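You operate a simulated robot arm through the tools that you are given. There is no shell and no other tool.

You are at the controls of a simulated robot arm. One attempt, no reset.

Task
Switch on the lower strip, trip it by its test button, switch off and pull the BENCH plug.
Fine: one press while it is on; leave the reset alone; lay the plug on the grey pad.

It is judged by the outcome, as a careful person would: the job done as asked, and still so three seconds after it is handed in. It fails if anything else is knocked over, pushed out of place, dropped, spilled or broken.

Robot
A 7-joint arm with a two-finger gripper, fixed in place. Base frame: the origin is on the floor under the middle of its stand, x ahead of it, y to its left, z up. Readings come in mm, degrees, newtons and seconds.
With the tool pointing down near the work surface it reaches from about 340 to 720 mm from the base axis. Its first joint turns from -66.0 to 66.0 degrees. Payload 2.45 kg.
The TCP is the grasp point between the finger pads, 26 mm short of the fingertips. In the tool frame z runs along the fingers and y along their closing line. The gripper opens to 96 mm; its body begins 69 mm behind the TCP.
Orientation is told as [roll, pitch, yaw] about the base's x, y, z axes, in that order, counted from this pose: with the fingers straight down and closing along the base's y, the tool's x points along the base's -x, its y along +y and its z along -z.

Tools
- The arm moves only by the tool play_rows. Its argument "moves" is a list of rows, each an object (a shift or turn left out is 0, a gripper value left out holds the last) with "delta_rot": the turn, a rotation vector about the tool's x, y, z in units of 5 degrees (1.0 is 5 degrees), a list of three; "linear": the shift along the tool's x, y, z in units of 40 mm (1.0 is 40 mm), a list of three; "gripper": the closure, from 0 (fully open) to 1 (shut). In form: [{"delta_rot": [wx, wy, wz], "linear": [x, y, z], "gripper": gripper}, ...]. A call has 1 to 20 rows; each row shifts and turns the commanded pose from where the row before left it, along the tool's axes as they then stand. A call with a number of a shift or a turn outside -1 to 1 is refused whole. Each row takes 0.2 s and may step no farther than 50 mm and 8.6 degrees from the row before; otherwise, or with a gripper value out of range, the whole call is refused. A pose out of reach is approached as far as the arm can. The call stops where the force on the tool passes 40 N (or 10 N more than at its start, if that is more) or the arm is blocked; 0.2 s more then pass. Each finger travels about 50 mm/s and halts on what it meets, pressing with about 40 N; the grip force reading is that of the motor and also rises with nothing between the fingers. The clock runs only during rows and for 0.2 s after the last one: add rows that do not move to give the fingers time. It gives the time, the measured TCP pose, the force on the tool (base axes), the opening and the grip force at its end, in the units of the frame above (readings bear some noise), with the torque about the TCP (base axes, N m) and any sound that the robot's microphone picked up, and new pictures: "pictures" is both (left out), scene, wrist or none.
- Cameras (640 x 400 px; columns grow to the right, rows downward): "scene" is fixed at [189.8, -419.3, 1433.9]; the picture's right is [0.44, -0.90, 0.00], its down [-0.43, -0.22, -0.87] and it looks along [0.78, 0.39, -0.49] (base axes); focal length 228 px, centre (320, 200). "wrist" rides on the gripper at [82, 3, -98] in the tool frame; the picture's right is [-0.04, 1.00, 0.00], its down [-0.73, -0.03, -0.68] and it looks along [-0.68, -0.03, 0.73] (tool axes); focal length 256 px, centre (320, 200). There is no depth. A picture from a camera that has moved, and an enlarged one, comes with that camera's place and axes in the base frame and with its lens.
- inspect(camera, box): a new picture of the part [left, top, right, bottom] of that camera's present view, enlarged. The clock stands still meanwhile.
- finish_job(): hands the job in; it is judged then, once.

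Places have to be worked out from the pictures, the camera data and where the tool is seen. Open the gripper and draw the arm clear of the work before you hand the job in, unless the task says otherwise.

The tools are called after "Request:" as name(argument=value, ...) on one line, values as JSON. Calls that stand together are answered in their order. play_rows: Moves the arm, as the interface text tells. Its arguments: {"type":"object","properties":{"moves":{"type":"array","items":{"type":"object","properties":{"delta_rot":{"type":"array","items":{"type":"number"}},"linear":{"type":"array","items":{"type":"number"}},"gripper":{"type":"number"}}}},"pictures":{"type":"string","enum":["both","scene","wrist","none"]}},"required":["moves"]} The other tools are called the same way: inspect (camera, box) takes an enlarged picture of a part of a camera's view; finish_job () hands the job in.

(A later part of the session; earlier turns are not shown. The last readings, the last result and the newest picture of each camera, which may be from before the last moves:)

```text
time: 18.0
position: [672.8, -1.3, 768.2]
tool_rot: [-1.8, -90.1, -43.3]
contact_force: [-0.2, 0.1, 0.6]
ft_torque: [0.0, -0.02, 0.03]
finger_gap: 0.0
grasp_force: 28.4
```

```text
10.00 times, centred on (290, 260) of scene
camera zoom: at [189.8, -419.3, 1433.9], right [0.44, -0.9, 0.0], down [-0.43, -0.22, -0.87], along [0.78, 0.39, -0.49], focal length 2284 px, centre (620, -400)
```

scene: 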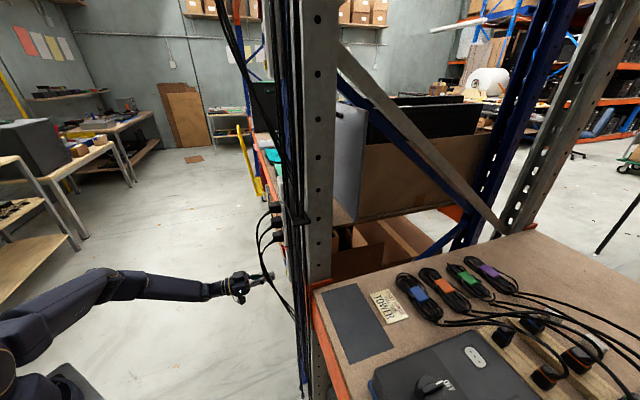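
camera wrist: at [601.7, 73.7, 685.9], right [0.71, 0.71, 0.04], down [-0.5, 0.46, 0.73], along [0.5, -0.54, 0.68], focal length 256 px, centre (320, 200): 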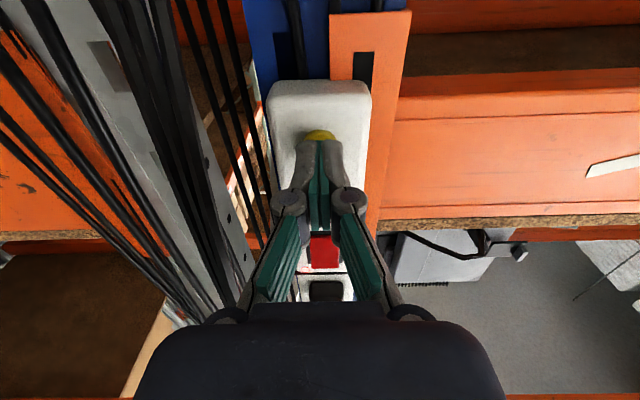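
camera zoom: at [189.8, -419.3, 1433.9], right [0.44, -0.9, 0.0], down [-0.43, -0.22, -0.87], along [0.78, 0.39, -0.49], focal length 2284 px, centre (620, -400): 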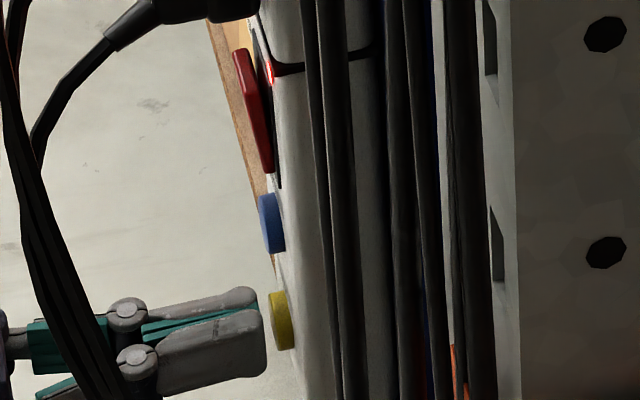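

No contact yet (tip d≈-503) and the lamp is still lit. I'll continue 4 mm in 2 mm steps.

Request:
play_rows(moves=[{"linear": [0, 0, 0.05]}, {"linear": [0, 0, 0.05]}, {"linear": [0, 0, 0]}], pictures="none")

Request:
inspect(camera="scene", box=[270, 240, 310, 280])

```text
time: 18.8
position: [675.8, -3.7, 769.0]
tool_rot: [-135.0, -89.9, 90.1]
contact_force: [-0.4, -0.7, 0.3]
ft_torque: [-0.03, -0.01, -0.01]
finger_gap: 0.0
grasp_force: 28.6
```

```text
10.00 times, centred on (290, 260) of scene
camera zoom: at [189.8, -419.3, 1433.9], right [0.44, -0.9, 0.0], down [-0.43, -0.22, -0.87], along [0.78, 0.39, -0.49], focal length 2284 px, centre (620, -400)
```

zoom: 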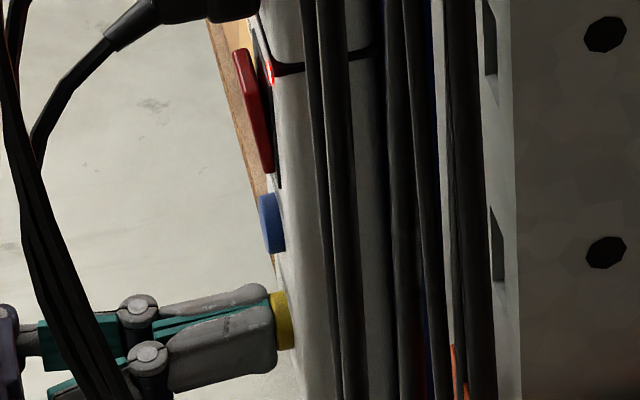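

The tip is right at the button but there's still no force. I'll press on in 1.5 mm steps.

Request:
play_rows(moves=[{"linear": [0, 0, 0.04]}, {"linear": [0, 0, 0.04]}, {"linear": [0, 0, 0]}], pictures="none")

Request:
inspect(camera="scene", box=[270, 240, 310, 280])

```text
time: 19.6
position: [678.1, -6.6, 768.4]
tool_rot: [-36.1, -90.0, -8.9]
contact_force: [-1.6, 1.4, 0.0]
ft_torque: [0.01, 0.01, -0.01]
finger_gap: 5.9
grasp_force: 28.4
heard: click
```

```text
10.00 times, centred on (290, 260) of scene
camera zoom: at [189.8, -419.3, 1433.9], right [0.44, -0.9, 0.0], down [-0.43, -0.22, -0.87], along [0.78, 0.39, -0.49], focal length 2284 px, centre (620, -400)
```

zoom: 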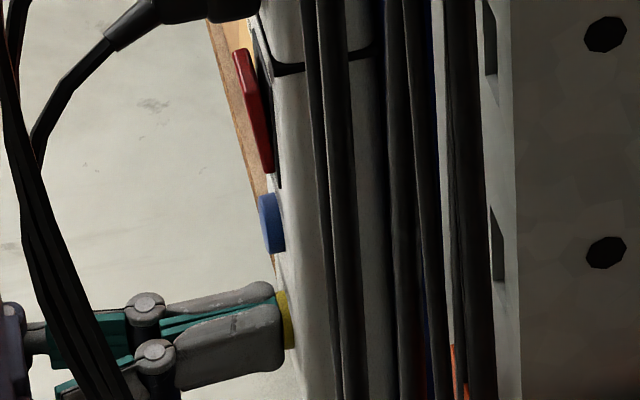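

There was a click and the lamp went out, so the strip has tripped. I'll retract straight back 40 mm.

Request:
play_rows(moves=[{"linear": [0, 0, -0.3]}, {"linear": [0, 0, -0.4]}, {"linear": [0, 0, -0.4]}, {"linear": [0, 0, 0]}], pictures="wrist")

Request:
inspect(camera="scene", box=[270, 235, 310, 275])

```text
time: 20.6
position: [647.2, 24.8, 769.5]
tool_rot: [139.8, -90.0, 175.2]
contact_force: [0.3, -0.6, -0.4]
ft_torque: [-0.01, -0.02, -0.03]
finger_gap: 0.0
grasp_force: 28.3
camera wrist: at [579.4, 96.2, 686.8], right [0.71, 0.71, 0.04], down [-0.5, 0.46, 0.73], along [0.5, -0.54, 0.68], focal length 256 px, centre (320, 200)
```

wrist: 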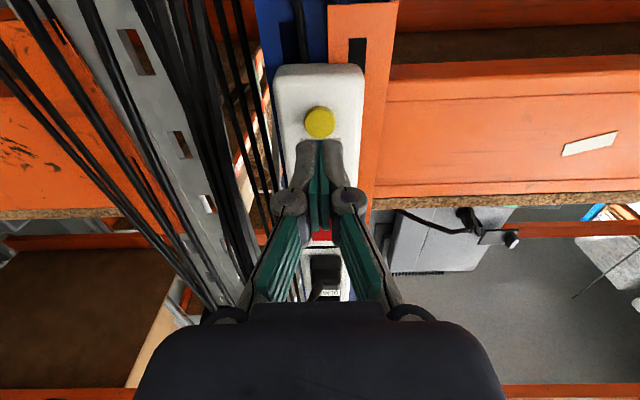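

```text
10.00 times, centred on (290, 255) of scene
camera zoom: at [189.8, -419.3, 1433.9], right [0.44, -0.9, 0.0], down [-0.43, -0.22, -0.87], along [0.78, 0.39, -0.49], focal length 2284 px, centre (620, -350)
```

zoom: 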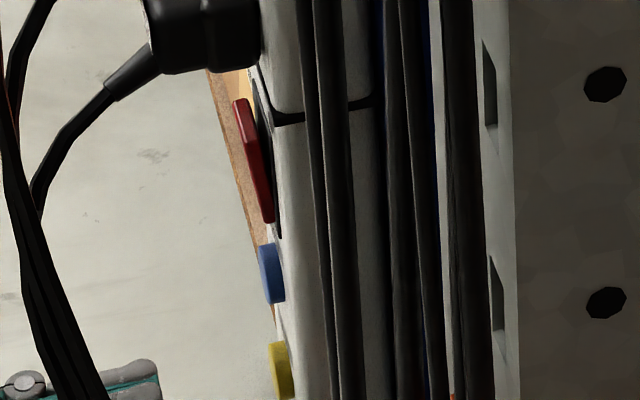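

The rocker is still in its ON position with the strip tripped. I'll move up 117 mm to the rocker's upper half (z≈886), offset 3 mm away from the cords.

Request:
play_rows(moves=[{"linear": [-0.975, 0.025, 0]}, {"linear": [-0.975, 0.025, 0]}, {"linear": [-0.975, 0.025, 0]}, {"linear": [0, 0, 0]}])

Request:
inspect(camera="scene", box=[255, 220, 315, 270])

Request:
inspect(camera="wrist", box=[240, 60, 400, 170])

```text
time: 21.6
position: [649.4, 27.5, 884.8]
tool_rot: [-12.1, -90.0, -32.8]
contact_force: [-0.1, -1.3, 0.0]
ft_torque: [-0.01, -0.03, -0.03]
finger_gap: 0.0
grasp_force: 28.6
camera wrist: at [581.7, 97.6, 802.7], right [0.71, 0.71, 0.04], down [-0.5, 0.46, 0.73], along [0.5, -0.54, 0.68], focal length 256 px, centre (320, 200)
```

scene: 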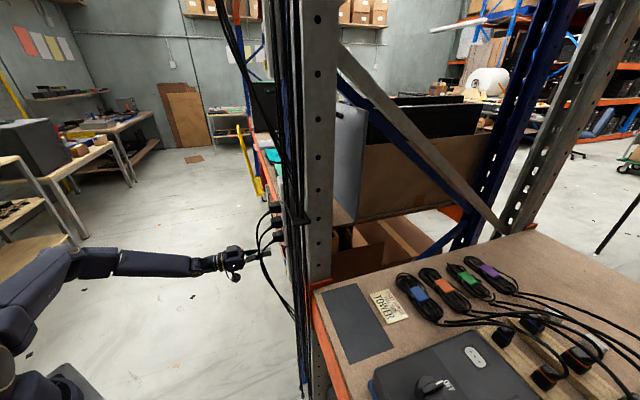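
wrist: 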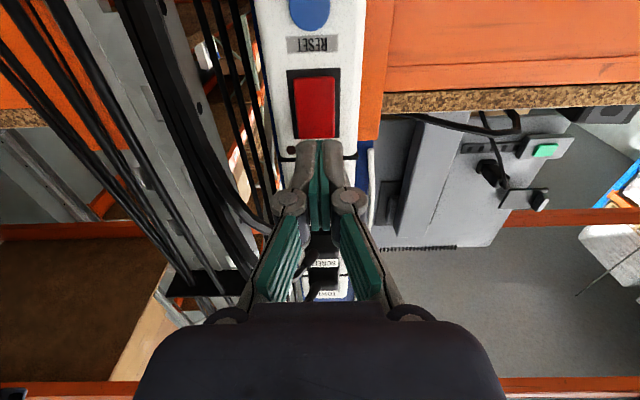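

```text
8.00 times, centred on (285, 245) of scene
camera zoom: at [189.8, -419.3, 1433.9], right [0.44, -0.9, 0.0], down [-0.43, -0.22, -0.87], along [0.78, 0.39, -0.49], focal length 1828 px, centre (600, -160)
```

zoom: 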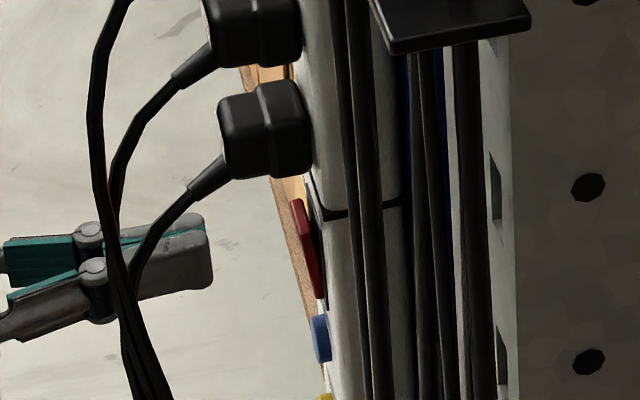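

```text
3.64 times, centred on (320, 115) of wrist
camera zoom: at [581.7, 97.6, 802.7], right [0.71, 0.71, 0.04], down [-0.5, 0.46, 0.73], along [0.5, -0.54, 0.68], focal length 931 px, centre (320, 509)
```

zoom: 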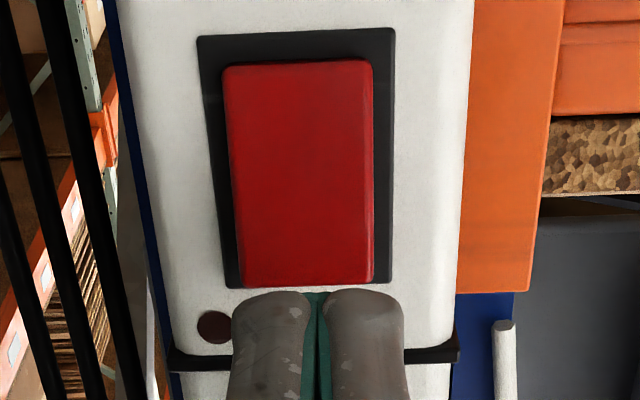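

The fingers point at the rocker's upper half (it spans z≈855–893), with the cord passing beside them. I'll advance 32 mm to about 5 mm short.

Request:
play_rows(moves=[{"linear": [0, 0, 0.3]}, {"linear": [0, 0, 0.3]}, {"linear": [0, 0, 0.2]}, {"linear": [0, 0, 0]}], pictures="none")

Request:
inspect(camera="scene", box=[255, 220, 315, 270])

Request:
inspect(camera="wrist", box=[240, 60, 400, 170])

```text
time: 22.6
position: [671.7, 5.0, 883.9]
tool_rot: [-39.7, -89.9, -5.5]
contact_force: [0.5, 0.0, -0.1]
ft_torque: [0.03, 0.02, 0.03]
finger_gap: 0.0
grasp_force: 28.4
```

```text
8.00 times, centred on (285, 245) of scene
camera zoom: at [189.8, -419.3, 1433.9], right [0.44, -0.9, 0.0], down [-0.43, -0.22, -0.87], along [0.78, 0.39, -0.49], focal length 1828 px, centre (600, -160)
```

zoom: 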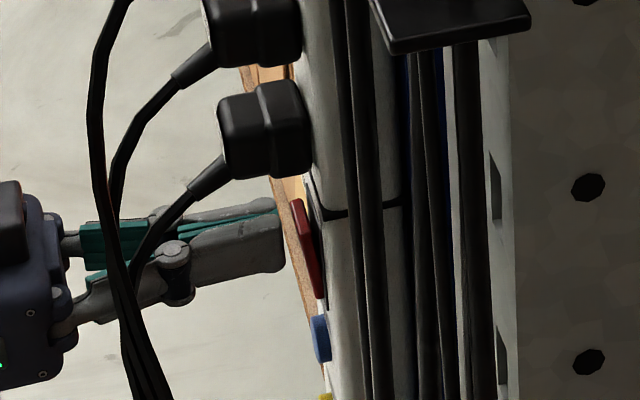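

```text
3.64 times, centred on (320, 115) of wrist
camera zoom: at [604.5, 75.1, 802.7], right [0.71, 0.71, 0.04], down [-0.5, 0.46, 0.73], along [0.5, -0.54, 0.68], focal length 931 px, centre (320, 509)
```

zoom: 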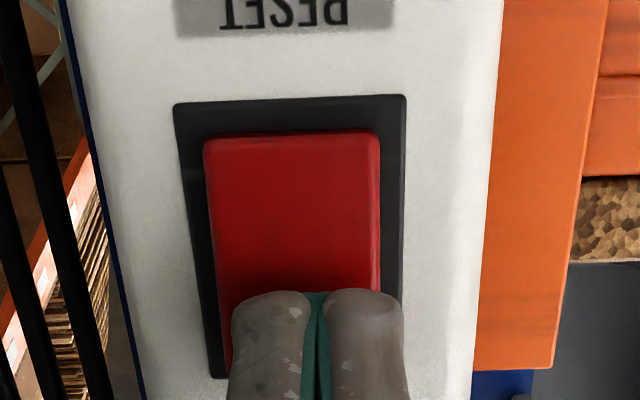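

There's no contact so far and the cords are untouched. I'll press in 2 mm steps.

Request:
play_rows(moves=[{"linear": [0, 0, 0.05]}, {"linear": [0, 0, 0.05]}, {"linear": [0, 0, 0.05]}, {"linear": [0, 0, 0]}], pictures="none")

Request:
inspect(camera="scene", box=[270, 235, 310, 275])

```text
time: 23.6
position: [676.6, 0.4, 885.1]
tool_rot: [137.5, -90.0, 177.6]
contact_force: [-1.1, 1.2, 0.8]
ft_torque: [-0.07, -0.05, -0.01]
finger_gap: 6.0
grasp_force: 28.4
```

```text
10.00 times, centred on (290, 255) of scene
camera zoom: at [189.8, -419.3, 1433.9], right [0.44, -0.9, 0.0], down [-0.43, -0.22, -0.87], along [0.78, 0.39, -0.49], focal length 2284 px, centre (620, -350)
```

zoom: 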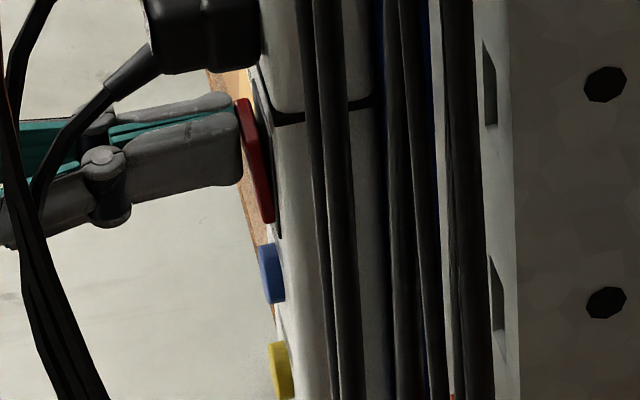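

Light contact has begun. I'll press on in 1.5–2 mm steps to flip the rocker.

Request:
play_rows(moves=[{"linear": [0, 0, 0.05]}, {"linear": [0, 0, 0.04]}, {"linear": [0, 0, 0]}], pictures="none")

Request:
inspect(camera="scene", box=[270, 235, 310, 275])

```text
time: 24.4
position: [678.3, -2.1, 886.2]
tool_rot: [67.3, -90.0, -112.3]
contact_force: [-29.9, 14.7, 2.7]
ft_torque: [0.15, 0.21, -0.26]
finger_gap: 5.8
grasp_force: 28.6
```

```text
10.00 times, centred on (290, 255) of scene
camera zoom: at [189.1, -418.9, 1434.1], right [0.44, -0.9, 0.0], down [-0.43, -0.22, -0.87], along [0.78, 0.39, -0.49], focal length 2284 px, centre (620, -350)
```

zoom: 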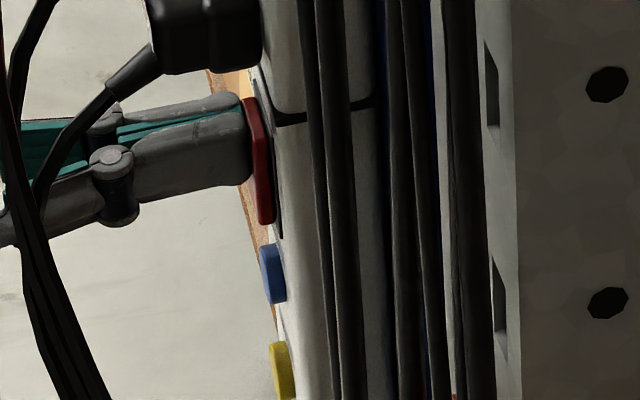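

The rocker looks flipped and the force has risen to its stop. I'll retract 40 mm and check its rest position.

Request:
play_rows(moves=[{"linear": [0, 0, -0.3]}, {"linear": [0, 0, -0.4]}, {"linear": [0, 0, -0.4]}, {"linear": [0, 0, 0]}], pictures="wrist")

Request:
inspect(camera="scene", box=[270, 240, 310, 280])

Request:
inspect(camera="wrist", box=[240, 60, 400, 170])

```text
time: 25.4
position: [647.2, 28.3, 884.5]
tool_rot: [-178.5, -90.0, 133.6]
contact_force: [-0.1, 0.1, 0.1]
ft_torque: [0.01, -0.02, -0.03]
finger_gap: 0.0
grasp_force: 28.4
camera wrist: at [580.0, 99.9, 803.0], right [0.71, 0.71, 0.04], down [-0.5, 0.46, 0.73], along [0.5, -0.54, 0.68], focal length 256 px, centre (320, 200)
```

wrist: 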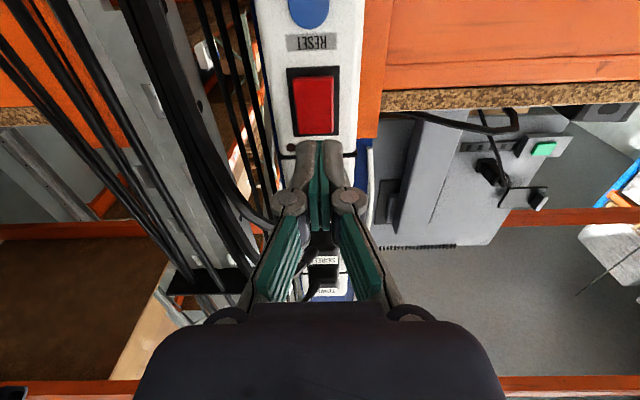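

```text
10.00 times, centred on (290, 260) of scene
camera zoom: at [189.8, -419.3, 1433.9], right [0.44, -0.9, 0.0], down [-0.43, -0.22, -0.87], along [0.78, 0.39, -0.49], focal length 2284 px, centre (620, -400)
```

zoom: 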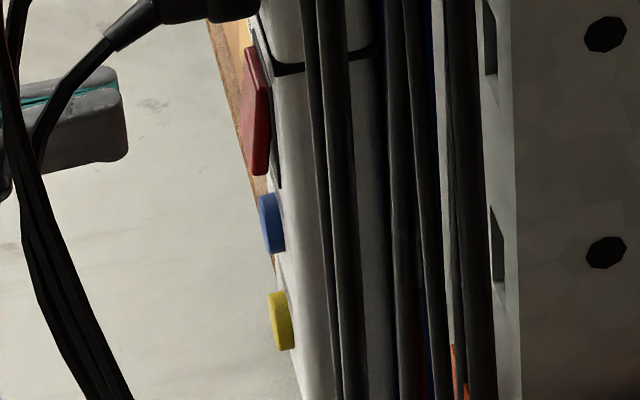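

```text
3.64 times, centred on (320, 115) of wrist
camera zoom: at [580.0, 99.9, 803.0], right [0.71, 0.71, 0.04], down [-0.5, 0.46, 0.73], along [0.5, -0.54, 0.68], focal length 931 px, centre (320, 509)
```

zoom: 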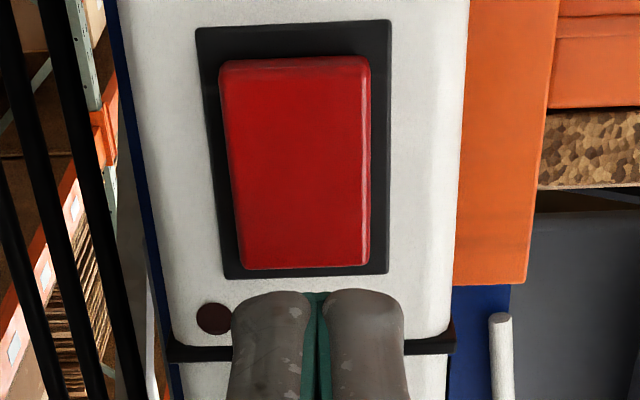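

The rocker is back in its initial OFF position, with the lamp dark and TEST pressed only once. To grip the BENCH plug without catching the other cords, I'll close the fingers vertically, so I'll back off 80 mm and roll the tool 90°, with the gripper opened to about 45 mm.

Request:
play_rows(moves=[{"linear": [0, 0, -1]}, {"linear": [0, 0, -1]}, {"delta_rot": [0, 0, 1], "gripper": 0.53}, {"delta_rot": [0, 0, 1]}, {"delta_rot": [0, 0, 1]}, {"delta_rot": [0, 0, 1]}, {"delta_rot": [0, 0, 1]}, {"delta_rot": [0, 0, 1]}, {"delta_rot": [0, 0, 1]}, {"delta_rot": [0, 0, 1]}, {"delta_rot": [0, 0, 1]}, {"delta_rot": [0, 0, 1]}, {"delta_rot": [0, 0, 1]}, {"delta_rot": [0, 0, 1]}, {"delta_rot": [0, 0, 1]}, {"delta_rot": [0, 0, 1]}, {"delta_rot": [0, 0, 1]}, {"delta_rot": [0, 0, 1]}, {"delta_rot": [0, 0, 1]}, {"delta_rot": [0, 0, 1]}])

```text
time: 29.6
position: [713.1, 65.7, 988.0]
tool_rot: [89.6, -0.1, -134.9]
contact_force: [0.6, 0.7, -0.5]
ft_torque: [0.02, -0.01, 0.0]
finger_gap: 44.9
grasp_force: 0.0
out of reach, approached as far as the arm can: row 4, 5, 6, 7, 8, 9, 10, 11, 12, 13, 14, 15, 16, 17, 18, 19, 20
camera wrist: at [700.6, 192.3, 991.5], right [-0.02, -0.03, 1.0], down [-1.0, -0.04, -0.02], along [0.04, -1.0, -0.03], focal length 256 px, centre (320, 200)
```

scene: 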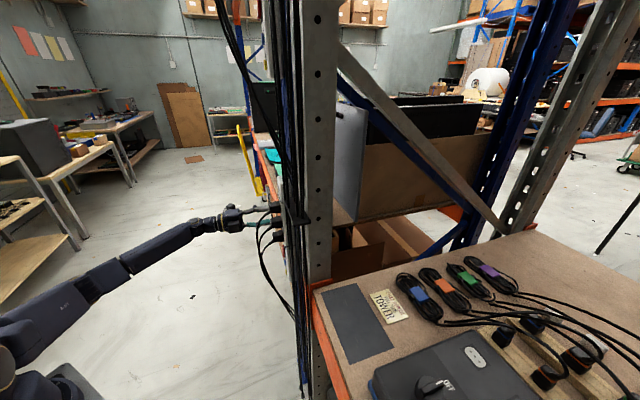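
wrist: 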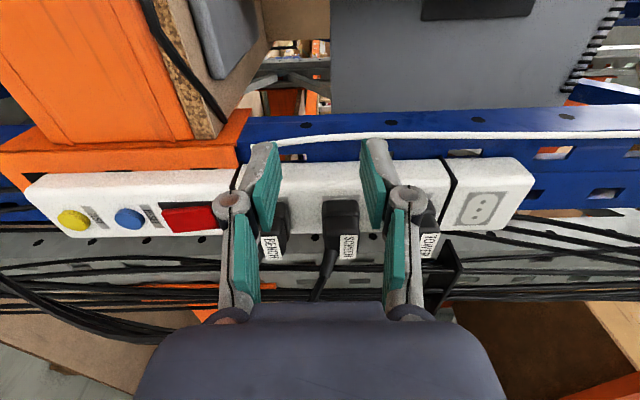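

The rolled pose turned out to be out of reach at that spot, and the arm swung to (713, 66, 988) instead, though with no contact force. I'll inspect the surroundings before turning back.

Request:
inspect(camera="scene", box=[210, 180, 330, 260])

Request:
inspect(camera="wrist", box=[180, 100, 480, 300])

```text
5.00 times, centred on (270, 220) of scene
camera zoom: at [189.8, -419.3, 1433.9], right [0.44, -0.9, 0.0], down [-0.43, -0.22, -0.87], along [0.78, 0.39, -0.49], focal length 1142 px, centre (570, 100)
```

zoom: 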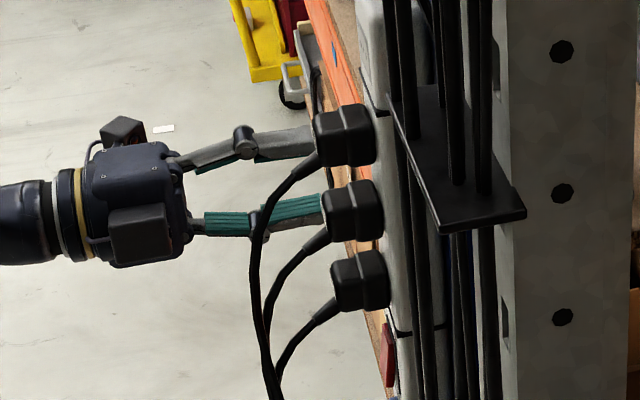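

```text
2.00 times, centred on (330, 200) of wrist
camera zoom: at [700.6, 192.3, 991.5], right [-0.02, -0.03, 1.0], down [-1.0, -0.04, -0.02], along [0.04, -1.0, -0.03], focal length 512 px, centre (300, 200)
```

zoom: 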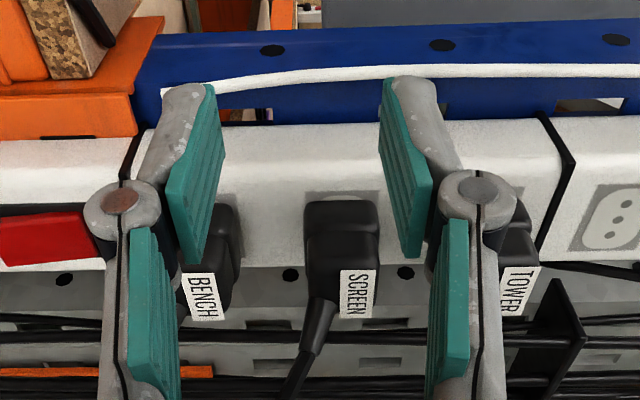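

Nothing was touched and the hand is clear to the side. I'll reverse the roll a few steps and watch where the arm goes.

Request:
play_rows(moves=[{"delta_rot": [0, 0, -1]}, {"delta_rot": [0, 0, -1]}, {"delta_rot": [0, 0, -1]}, {"delta_rot": [0, 0, 0]}], pictures="scene")

```text
time: 30.6
position: [713.0, 66.3, 988.3]
tool_rot: [89.9, -15.0, -134.9]
contact_force: [0.2, 0.1, -0.2]
ft_torque: [0.03, 0.02, 0.01]
finger_gap: 44.9
grasp_force: 0.0
```

scene: 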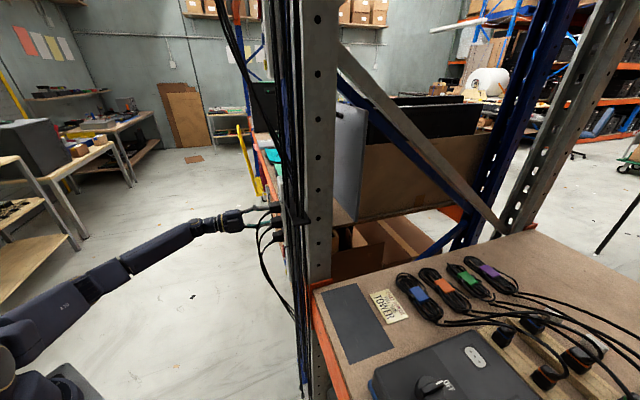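

The arm held that position and the roll is within reach here, so the first roll direction sits near a joint limit. I'll unroll the rest of the way and back off 80 mm from the strip.

Request:
play_rows(moves=[{"delta_rot": [0, 0, -1]}, {"delta_rot": [0, 0, -1]}, {"delta_rot": [0, 0, -1]}, {"delta_rot": [0, 0, -1]}, {"delta_rot": [0, 0, -1]}, {"delta_rot": [0, 0, -1]}, {"delta_rot": [0, 0, -1]}, {"delta_rot": [0, 0, -1]}, {"delta_rot": [0, 0, -1]}, {"delta_rot": [0, 0, -1]}, {"delta_rot": [0, 0, -1]}, {"delta_rot": [0, 0, -1]}, {"delta_rot": [0, 0, -1]}, {"delta_rot": [0, 0, -1]}, {"delta_rot": [0, 0, -1]}, {"linear": [0, 0, -0.7]}, {"linear": [0, 0, -0.7]}, {"linear": [0, 0, -0.7]}, {"linear": [0, 0, 0]}])

```text
time: 34.6
position: [712.6, 128.1, 988.1]
tool_rot: [-129.2, -89.9, 84.1]
contact_force: [0.2, 0.4, 0.1]
ft_torque: [0.01, 0.01, -0.03]
finger_gap: 45.4
grasp_force: 0.0
out of reach, approached as far as the arm can: row 16, 17, 18
camera wrist: at [644.2, 199.3, 906.1], right [0.71, 0.71, 0.04], down [-0.5, 0.46, 0.73], along [0.5, -0.54, 0.68], focal length 256 px, centre (320, 200)
```

scene: 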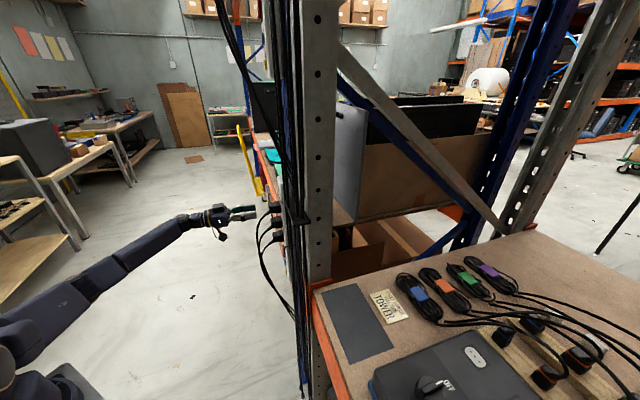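
wrist: 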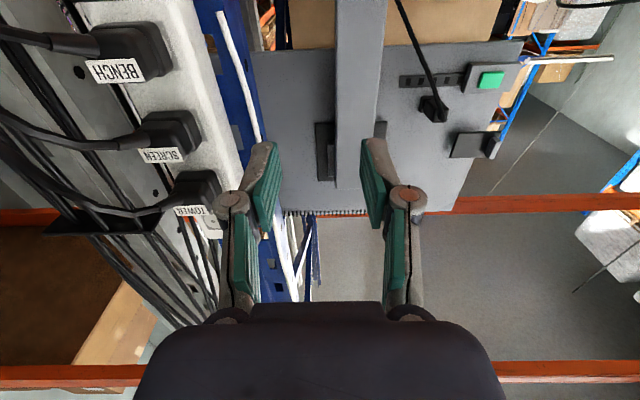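

Only the sideways part of the retreat was followed. The arm looks nearly straight, so I'll try small moves straight back along −x to get the elbow bending again. The area ahead of the strip is clear.

Request:
play_rows(moves=[{"linear": [0, -0.5, -0.5]}, {"linear": [0, -0.5, -0.5]}, {"linear": [0, -0.5, -0.5]}, {"linear": [0, 0, 0]}], pictures="scene")

```text
time: 35.6
position: [711.7, 129.2, 988.8]
tool_rot: [-166.0, -90.0, 120.9]
contact_force: [-0.1, -0.8, 0.0]
ft_torque: [-0.01, -0.03, -0.03]
finger_gap: 45.3
grasp_force: 0.1
out of reach, approached as far as the arm can: row 1, 2, 3
```

scene: 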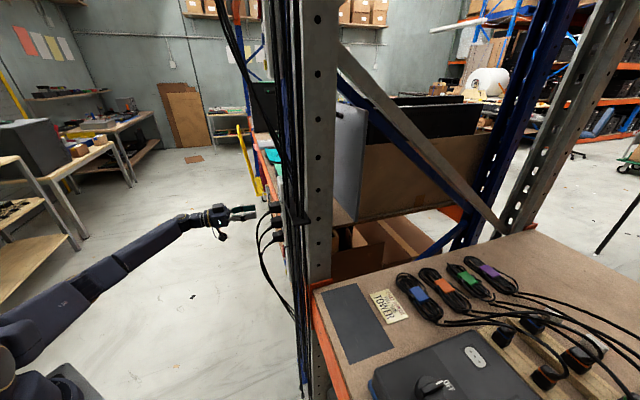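

The arm won't move in −x. I'll look at the arm's posture in the scene picture to find a way out.

Request:
inspect(camera="scene", box=[0, 180, 270, 400])

```text
1.82 times, centred on (135, 290) of scene
camera zoom: at [189.8, -419.3, 1433.9], right [0.44, -0.9, 0.0], down [-0.43, -0.22, -0.87], along [0.78, 0.39, -0.49], focal length 415 px, centre (656, 36)
```

zoom: 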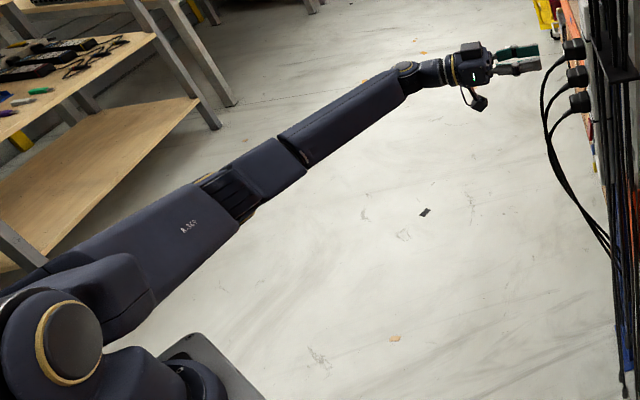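

The arm is straight from shoulder to wrist, which is a singular posture. I'll nudge it directly toward the shoulder in small steps, since this space ahead of the strip is free.

Request:
play_rows(moves=[{"linear": [-0.0615, -0.2305, -0.074]}, {"linear": [-0.0615, -0.2305, -0.074]}, {"linear": [-0.0615, -0.2305, -0.074]}, {"linear": [-0.0615, -0.2305, -0.074]}, {"linear": [0, 0, 0]}, {"linear": [0, 0, 0]}], pictures="scene")

```text
time: 37.0
position: [712.8, 114.2, 1000.6]
tool_rot: [-66.4, -90.0, 21.4]
contact_force: [0.1, -0.5, 0.6]
ft_torque: [0.0, 0.03, -0.02]
finger_gap: 45.0
grasp_force: 0.1
out of reach, approached as far as the arm can: row 1, 2, 3, 4
```

scene: 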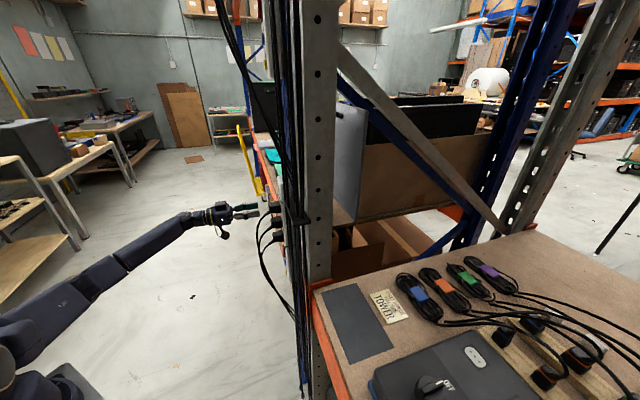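

Only x is blocked, while y and z follow. I'll try tipping the fingers downward 30°, back toward the starting posture, to free the wrist and elbow, then retry.

Request:
play_rows(moves=[{"delta_rot": [0, 1, 0]}, {"delta_rot": [0, 1, 0]}, {"delta_rot": [0, 1, 0]}, {"delta_rot": [0, 1, 0]}, {"delta_rot": [0, 1, 0]}, {"delta_rot": [0, 1, 0]}, {"delta_rot": [0, 0, 0]}], pictures="scene")

```text
time: 38.6
position: [712.4, 114.3, 1000.8]
tool_rot: [-0.1, -59.9, -45.0]
contact_force: [0.2, -0.3, 0.5]
ft_torque: [0.03, 0.01, 0.01]
finger_gap: 45.1
grasp_force: 0.0
```

scene: 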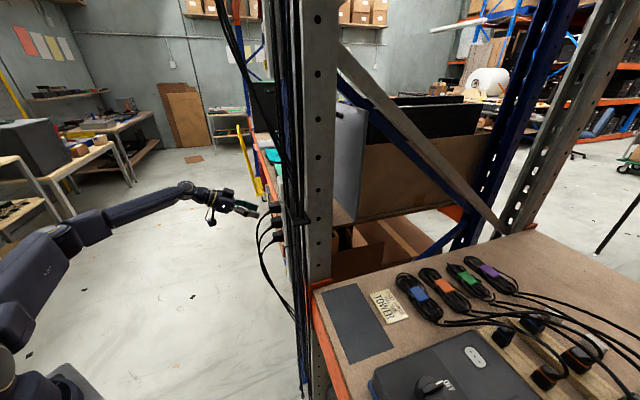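

The elbow is bent again and the pose is fully reached. I'll move back from the strip and toward its centreline.

Request:
play_rows(moves=[{"linear": [0.33, -0.5, -0.58]}, {"linear": [0.33, -0.5, -0.58]}, {"linear": [0.33, -0.5, -0.58]}, {"linear": [0, -0.6, 0]}, {"linear": [0, -0.6, 0]}, {"linear": [0, 0, 0]}])

```text
time: 40.0
position: [651.2, 91.8, 1032.6]
tool_rot: [-0.1, -59.8, -44.9]
contact_force: [0.4, 0.2, 0.0]
ft_torque: [-0.01, -0.02, 0.01]
finger_gap: 44.9
grasp_force: 0.0
out of reach, approached as far as the arm can: row 2, 3, 4, 5
camera wrist: at [563.0, 182.8, 1010.8], right [0.72, 0.69, 0.03], down [-0.18, 0.13, 0.98], along [0.67, -0.71, 0.22], focal length 256 px, centre (320, 200)
```

scene: 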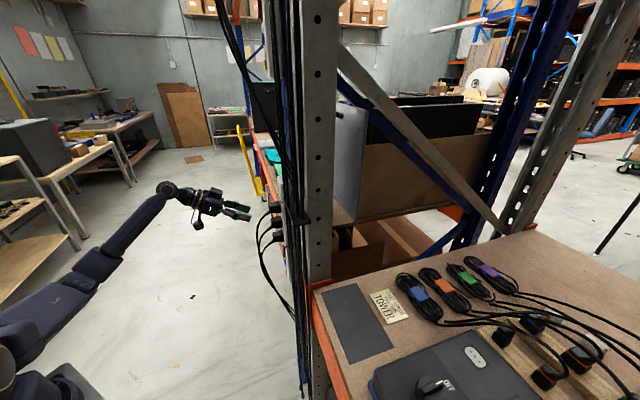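
wrist: 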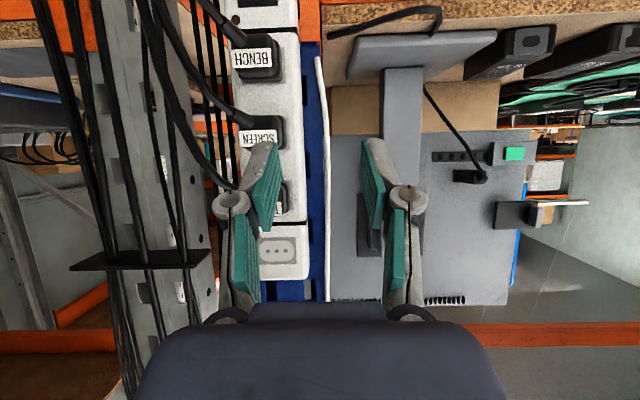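

The arm slid into the straight posture again, so I'll work back toward the known-good starting posture. First I'll tip the tool upright in place, well clear of the strip, and check reachability.

Request:
play_rows(moves=[{"delta_rot": [0, 1, 0]}, {"delta_rot": [0, 1, 0]}, {"delta_rot": [0, 1, 0]}, {"delta_rot": [0, 1, 0]}, {"delta_rot": [0, 1, 0]}, {"delta_rot": [0, 1, 0]}, {"delta_rot": [0, 0, 0]}], pictures="scene")

Request:
inspect(camera="scene", box=[0, 150, 270, 400])

```text
time: 41.6
position: [650.1, 93.0, 1032.4]
tool_rot: [0.0, -30.1, -44.9]
contact_force: [-0.3, 0.7, 0.2]
ft_torque: [0.02, 0.0, 0.0]
finger_gap: 45.0
grasp_force: 0.2
```

scene: 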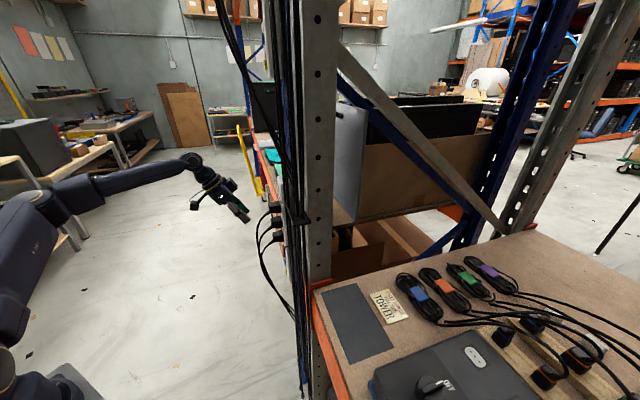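

```text
1.60 times, centred on (135, 275) of scene
camera zoom: at [189.8, -419.3, 1433.9], right [0.44, -0.9, 0.0], down [-0.43, -0.22, -0.87], along [0.78, 0.39, -0.49], focal length 366 px, centre (616, 80)
```

zoom: 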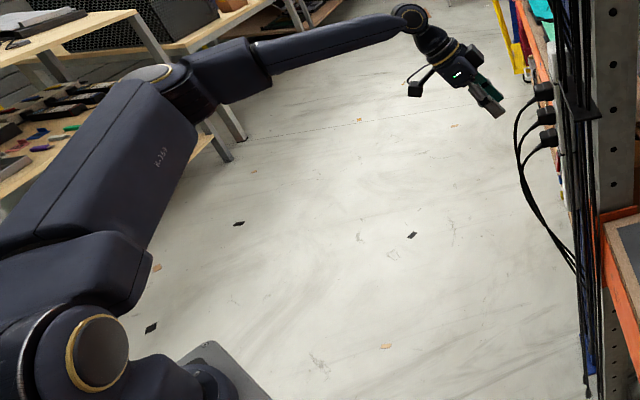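

The elbow is properly bent now and the pose is reachable. I'll finish tipping the tool straight down and move back to about d=-275, h≈478, then roll the other way, since the + direction hit the limit.

Request:
play_rows(moves=[{"delta_rot": [0, 1, 0]}, {"delta_rot": [0, 1, 0]}, {"delta_rot": [0, 1, 0]}, {"delta_rot": [0, 1, 0]}, {"delta_rot": [0, 1, 0]}, {"delta_rot": [0, 1, 0]}, {"linear": [0.75, -0.3, -0.3]}, {"linear": [0.75, -0.3, -0.3]}, {"linear": [0.75, -0.3, -0.3]}, {"linear": [0.75, -0.3, -0.3]}, {"linear": [0, 0, 0]}], pictures="scene")

```text
time: 44.0
position: [531.3, 142.4, 1079.0]
tool_rot: [0.0, 0.0, -44.9]
contact_force: [-0.4, 0.5, 0.0]
ft_torque: [0.01, 0.04, -0.01]
finger_gap: 45.2
grasp_force: 0.1
```

scene: 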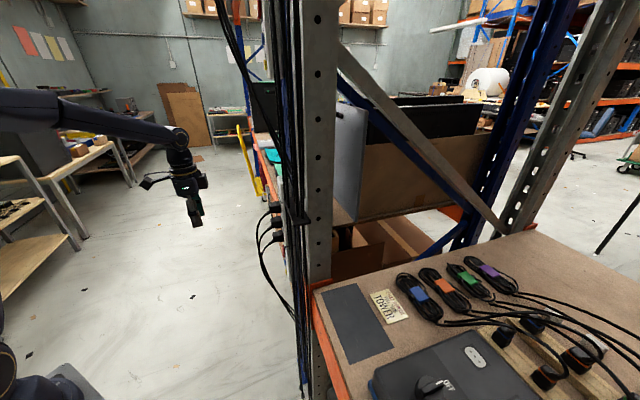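

The pose is fully reached, with the tool straight down at (531, 142, 1079). Now I'll yaw the other way by 90° in place.

Request:
play_rows(moves=[{"delta_rot": [0, 0, -1]}, {"delta_rot": [0, 0, -1]}, {"delta_rot": [0, 0, -1]}, {"delta_rot": [0, 0, -1]}, {"delta_rot": [0, 0, -1]}, {"delta_rot": [0, 0, -1]}, {"delta_rot": [0, 0, -1]}, {"delta_rot": [0, 0, -1]}, {"delta_rot": [0, 0, -1]}, {"delta_rot": [0, 0, -1]}, {"delta_rot": [0, 0, -1]}, {"delta_rot": [0, 0, -1]}, {"delta_rot": [0, 0, -1]}, {"delta_rot": [0, 0, -1]}, {"delta_rot": [0, 0, -1]}, {"delta_rot": [0, 0, -1]}, {"delta_rot": [0, 0, -1]}, {"delta_rot": [0, 0, -1]}, {"delta_rot": [0, 0, 0]}], pictures="scene")

```text
time: 48.0
position: [532.9, 143.3, 1079.4]
tool_rot: [0.0, 0.0, 45.1]
contact_force: [0.2, 1.1, -0.3]
ft_torque: [0.02, 0.01, -0.01]
finger_gap: 44.9
grasp_force: 0.1
```

scene: 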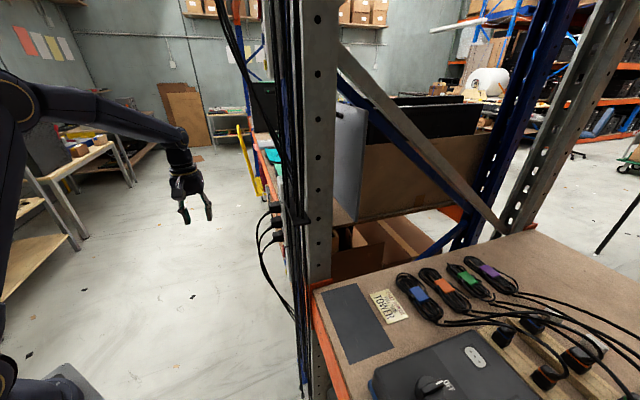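

Yaw is +45° and reachable. Now I'll tilt about the tool x-axis, 45° first, to swing the fingers toward the strip.

Request:
play_rows(moves=[{"delta_rot": [1, 0, 0]}, {"delta_rot": [1, 0, 0]}, {"delta_rot": [1, 0, 0]}, {"delta_rot": [1, 0, 0]}, {"delta_rot": [1, 0, 0]}, {"delta_rot": [1, 0, 0]}, {"delta_rot": [1, 0, 0]}, {"delta_rot": [1, 0, 0]}, {"delta_rot": [1, 0, 0]}, {"delta_rot": [0, 0, 0]}])

```text
time: 50.2
position: [531.6, 143.4, 1080.9]
tool_rot: [-45.1, 0.1, 45.0]
contact_force: [0.0, 0.2, 0.1]
ft_torque: [0.0, 0.02, -0.02]
finger_gap: 45.4
grasp_force: 0.1
camera wrist: at [422.6, 135.8, 1146.0], right [-0.47, 0.53, -0.71], down [0.19, 0.84, 0.5], along [0.86, 0.1, -0.5], focal length 256 px, centre (320, 200)
```

scene: 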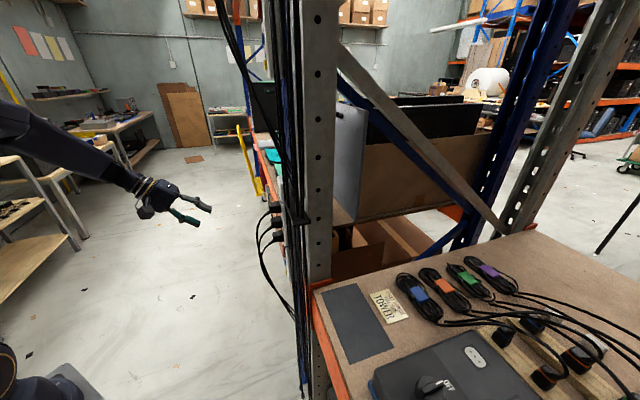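
wrist: 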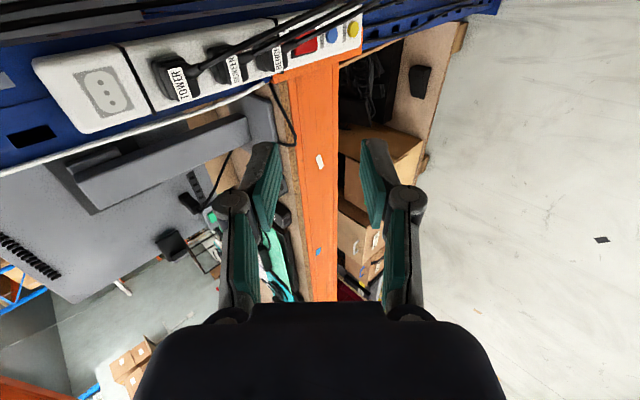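

Tilt is −45° and reachable. I'll lower 120 mm to about z≈960, then tilt the rest in two stages.

Request:
play_rows(moves=[{"linear": [0, 0.7, 0.7]}, {"linear": [0, 0.7, 0.7]}, {"linear": [0, 0.7, 0.7]}, {"delta_rot": [1, 0, 0]}, {"delta_rot": [1, 0, 0]}, {"delta_rot": [1, 0, 0]}, {"delta_rot": [1, 0, 0]}, {"delta_rot": [1, 0, 0]}, {"delta_rot": [0, 0, 0]}], pictures="scene")

```text
time: 52.2
position: [532.7, 143.5, 961.3]
tool_rot: [-70.1, 0.0, 45.0]
contact_force: [-0.1, -0.7, 0.0]
ft_torque: [-0.01, -0.01, -0.01]
finger_gap: 44.9
grasp_force: 0.1
```

scene: 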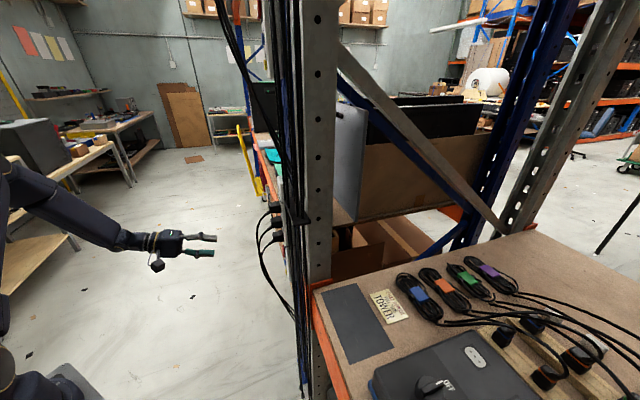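

That works: −70° and reachable at (533, 143, 961). I'll do the remaining 20° of tilt.

Request:
play_rows(moves=[{"delta_rot": [1, 0, 0]}, {"delta_rot": [1, 0, 0]}, {"delta_rot": [1, 0, 0]}, {"delta_rot": [1, 0, 0]}, {"delta_rot": [0, 0, 0]}])

Request:
inspect(camera="scene", box=[160, 190, 310, 290])

```text
time: 53.4
position: [533.5, 143.3, 961.6]
tool_rot: [-90.1, 0.0, 44.9]
contact_force: [-0.1, 0.4, -0.5]
ft_torque: [-0.02, 0.0, -0.01]
finger_gap: 45.2
grasp_force: 0.1
camera wrist: at [404.0, 154.4, 956.9], right [0.03, 0.03, -1.0], down [0.04, 1.0, 0.03], along [1.0, -0.04, 0.03], focal length 256 px, centre (320, 200)
```

scene: 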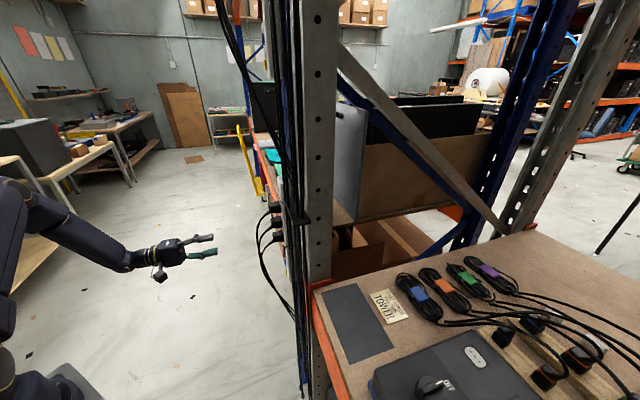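
wrist: 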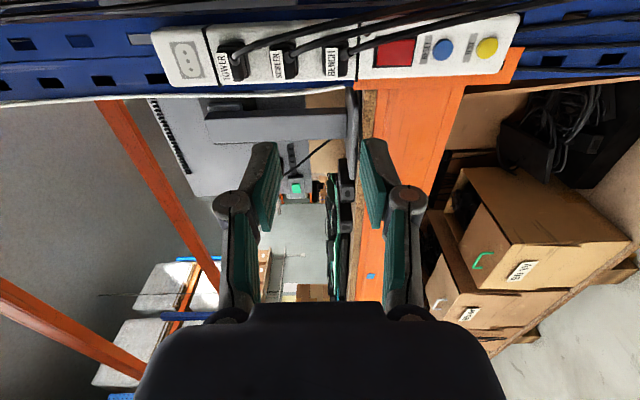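

```text
4.00 times, centred on (235, 240) of scene
camera zoom: at [189.8, -419.3, 1433.9], right [0.44, -0.9, 0.0], down [-0.43, -0.22, -0.87], along [0.78, 0.39, -0.49], focal length 914 px, centre (660, 40)
```

zoom: 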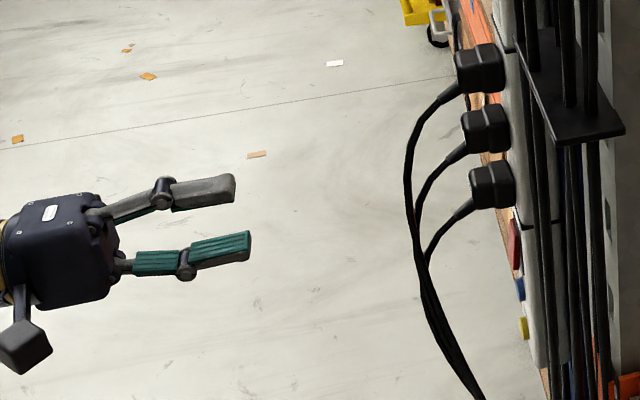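

The fingers now close vertically and point at the strip. I'll enlarge the plugs in this wrist view to measure the BENCH plug's height.

Request:
inspect(camera="wrist", box=[200, 20, 420, 110])

Request:
inspect(camera="wrist", box=[290, 20, 390, 90])

```text
2.91 times, centred on (310, 65) of wrist
camera zoom: at [404.0, 154.4, 956.9], right [0.03, 0.03, -1.0], down [0.04, 1.0, 0.03], along [1.0, -0.04, 0.03], focal length 745 px, centre (349, 593)
```

zoom: 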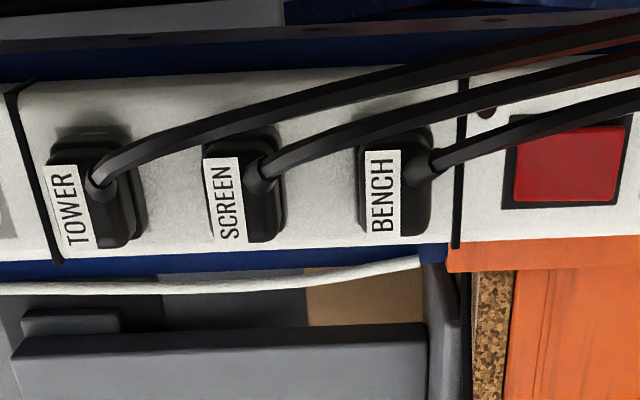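

```text
5.71 times, centred on (340, 55) of wrist
camera zoom: at [404.0, 154.4, 956.9], right [0.03, 0.03, -1.0], down [0.04, 1.0, 0.03], along [1.0, -0.04, 0.03], focal length 1463 px, centre (206, 1029)
```

zoom: 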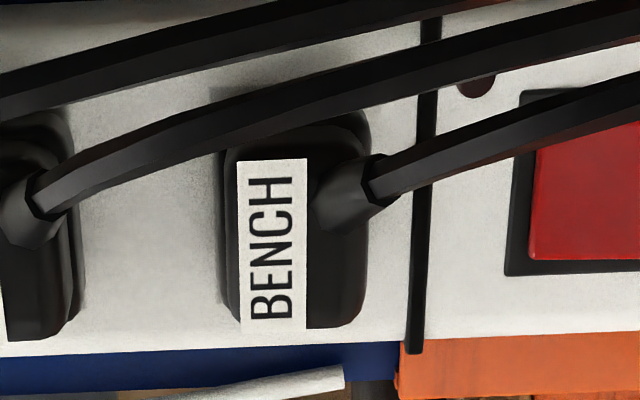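

BENCH's front part spans z≈934–956 and SCREEN's underside is at z≈985, so fingers open 45 mm and centred at z≈944 fit between them. I'll align to z=944, h≈480 and advance to just in front of the plug.

Request:
play_rows(moves=[{"linear": [-0.04, 0.44, 0]}, {"linear": [0, 0, 0.9]}, {"linear": [0, 0, 0.9]}, {"linear": [0, 0, 0.9]}, {"linear": [0, 0, 0.8]}, {"linear": [0, 0, 0]}])

Request:
inspect(camera="scene", box=[230, 190, 320, 260])

Request:
inspect(camera="wrist", box=[200, 60, 440, 220])

```text
time: 54.8
position: [631.4, 44.4, 943.2]
tool_rot: [-89.9, 0.0, 45.0]
contact_force: [0.2, 0.9, -1.1]
ft_torque: [-0.01, 0.0, -0.01]
finger_gap: 45.1
grasp_force: 0.1
camera wrist: at [504.1, 55.7, 938.0], right [0.03, 0.03, -1.0], down [0.04, 1.0, 0.03], along [1.0, -0.04, 0.03], focal length 256 px, centre (320, 200)
```

scene: 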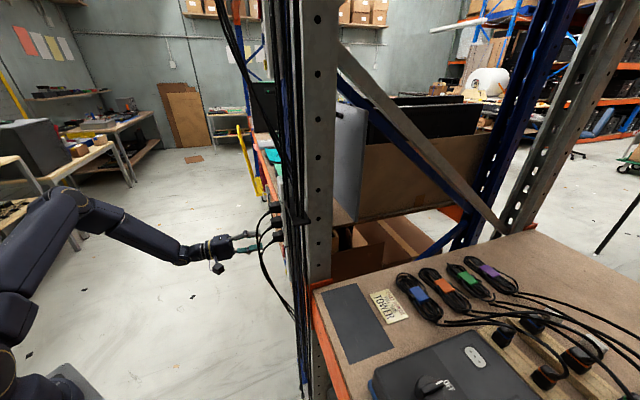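
wrist: 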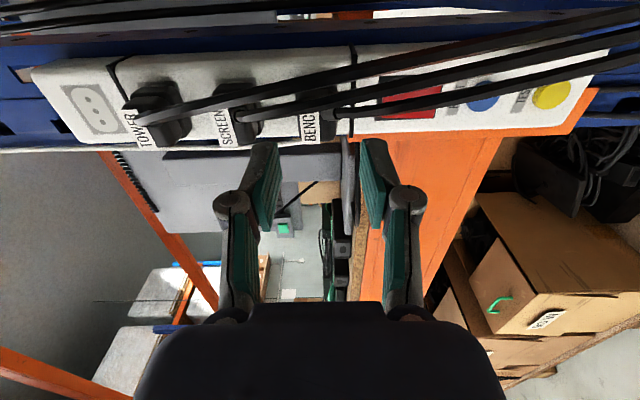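

```text
5.71 times, centred on (275, 225) of scene
camera zoom: at [189.8, -419.3, 1433.9], right [0.44, -0.9, 0.0], down [-0.43, -0.22, -0.87], along [0.78, 0.39, -0.49], focal length 1305 px, centre (577, 57)
```

zoom: 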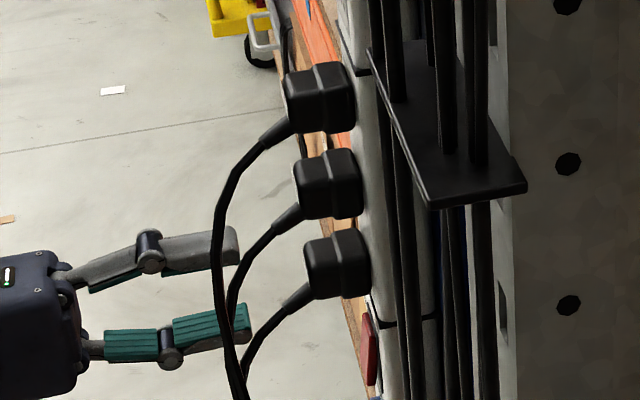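

```text
2.50 times, centred on (320, 140) of wrist
camera zoom: at [504.1, 55.7, 938.0], right [0.03, 0.03, -1.0], down [0.04, 1.0, 0.03], along [1.0, -0.04, 0.03], focal length 640 px, centre (320, 350)
```

zoom: 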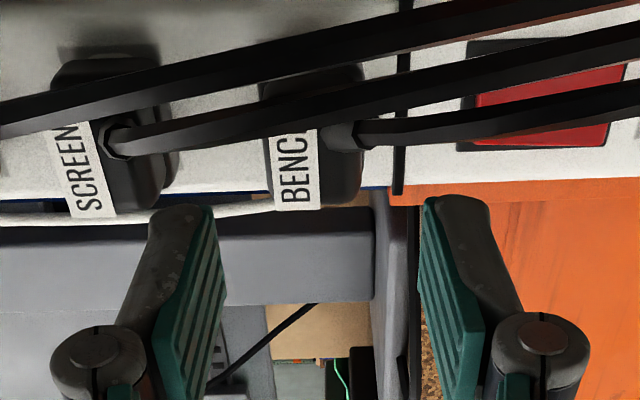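

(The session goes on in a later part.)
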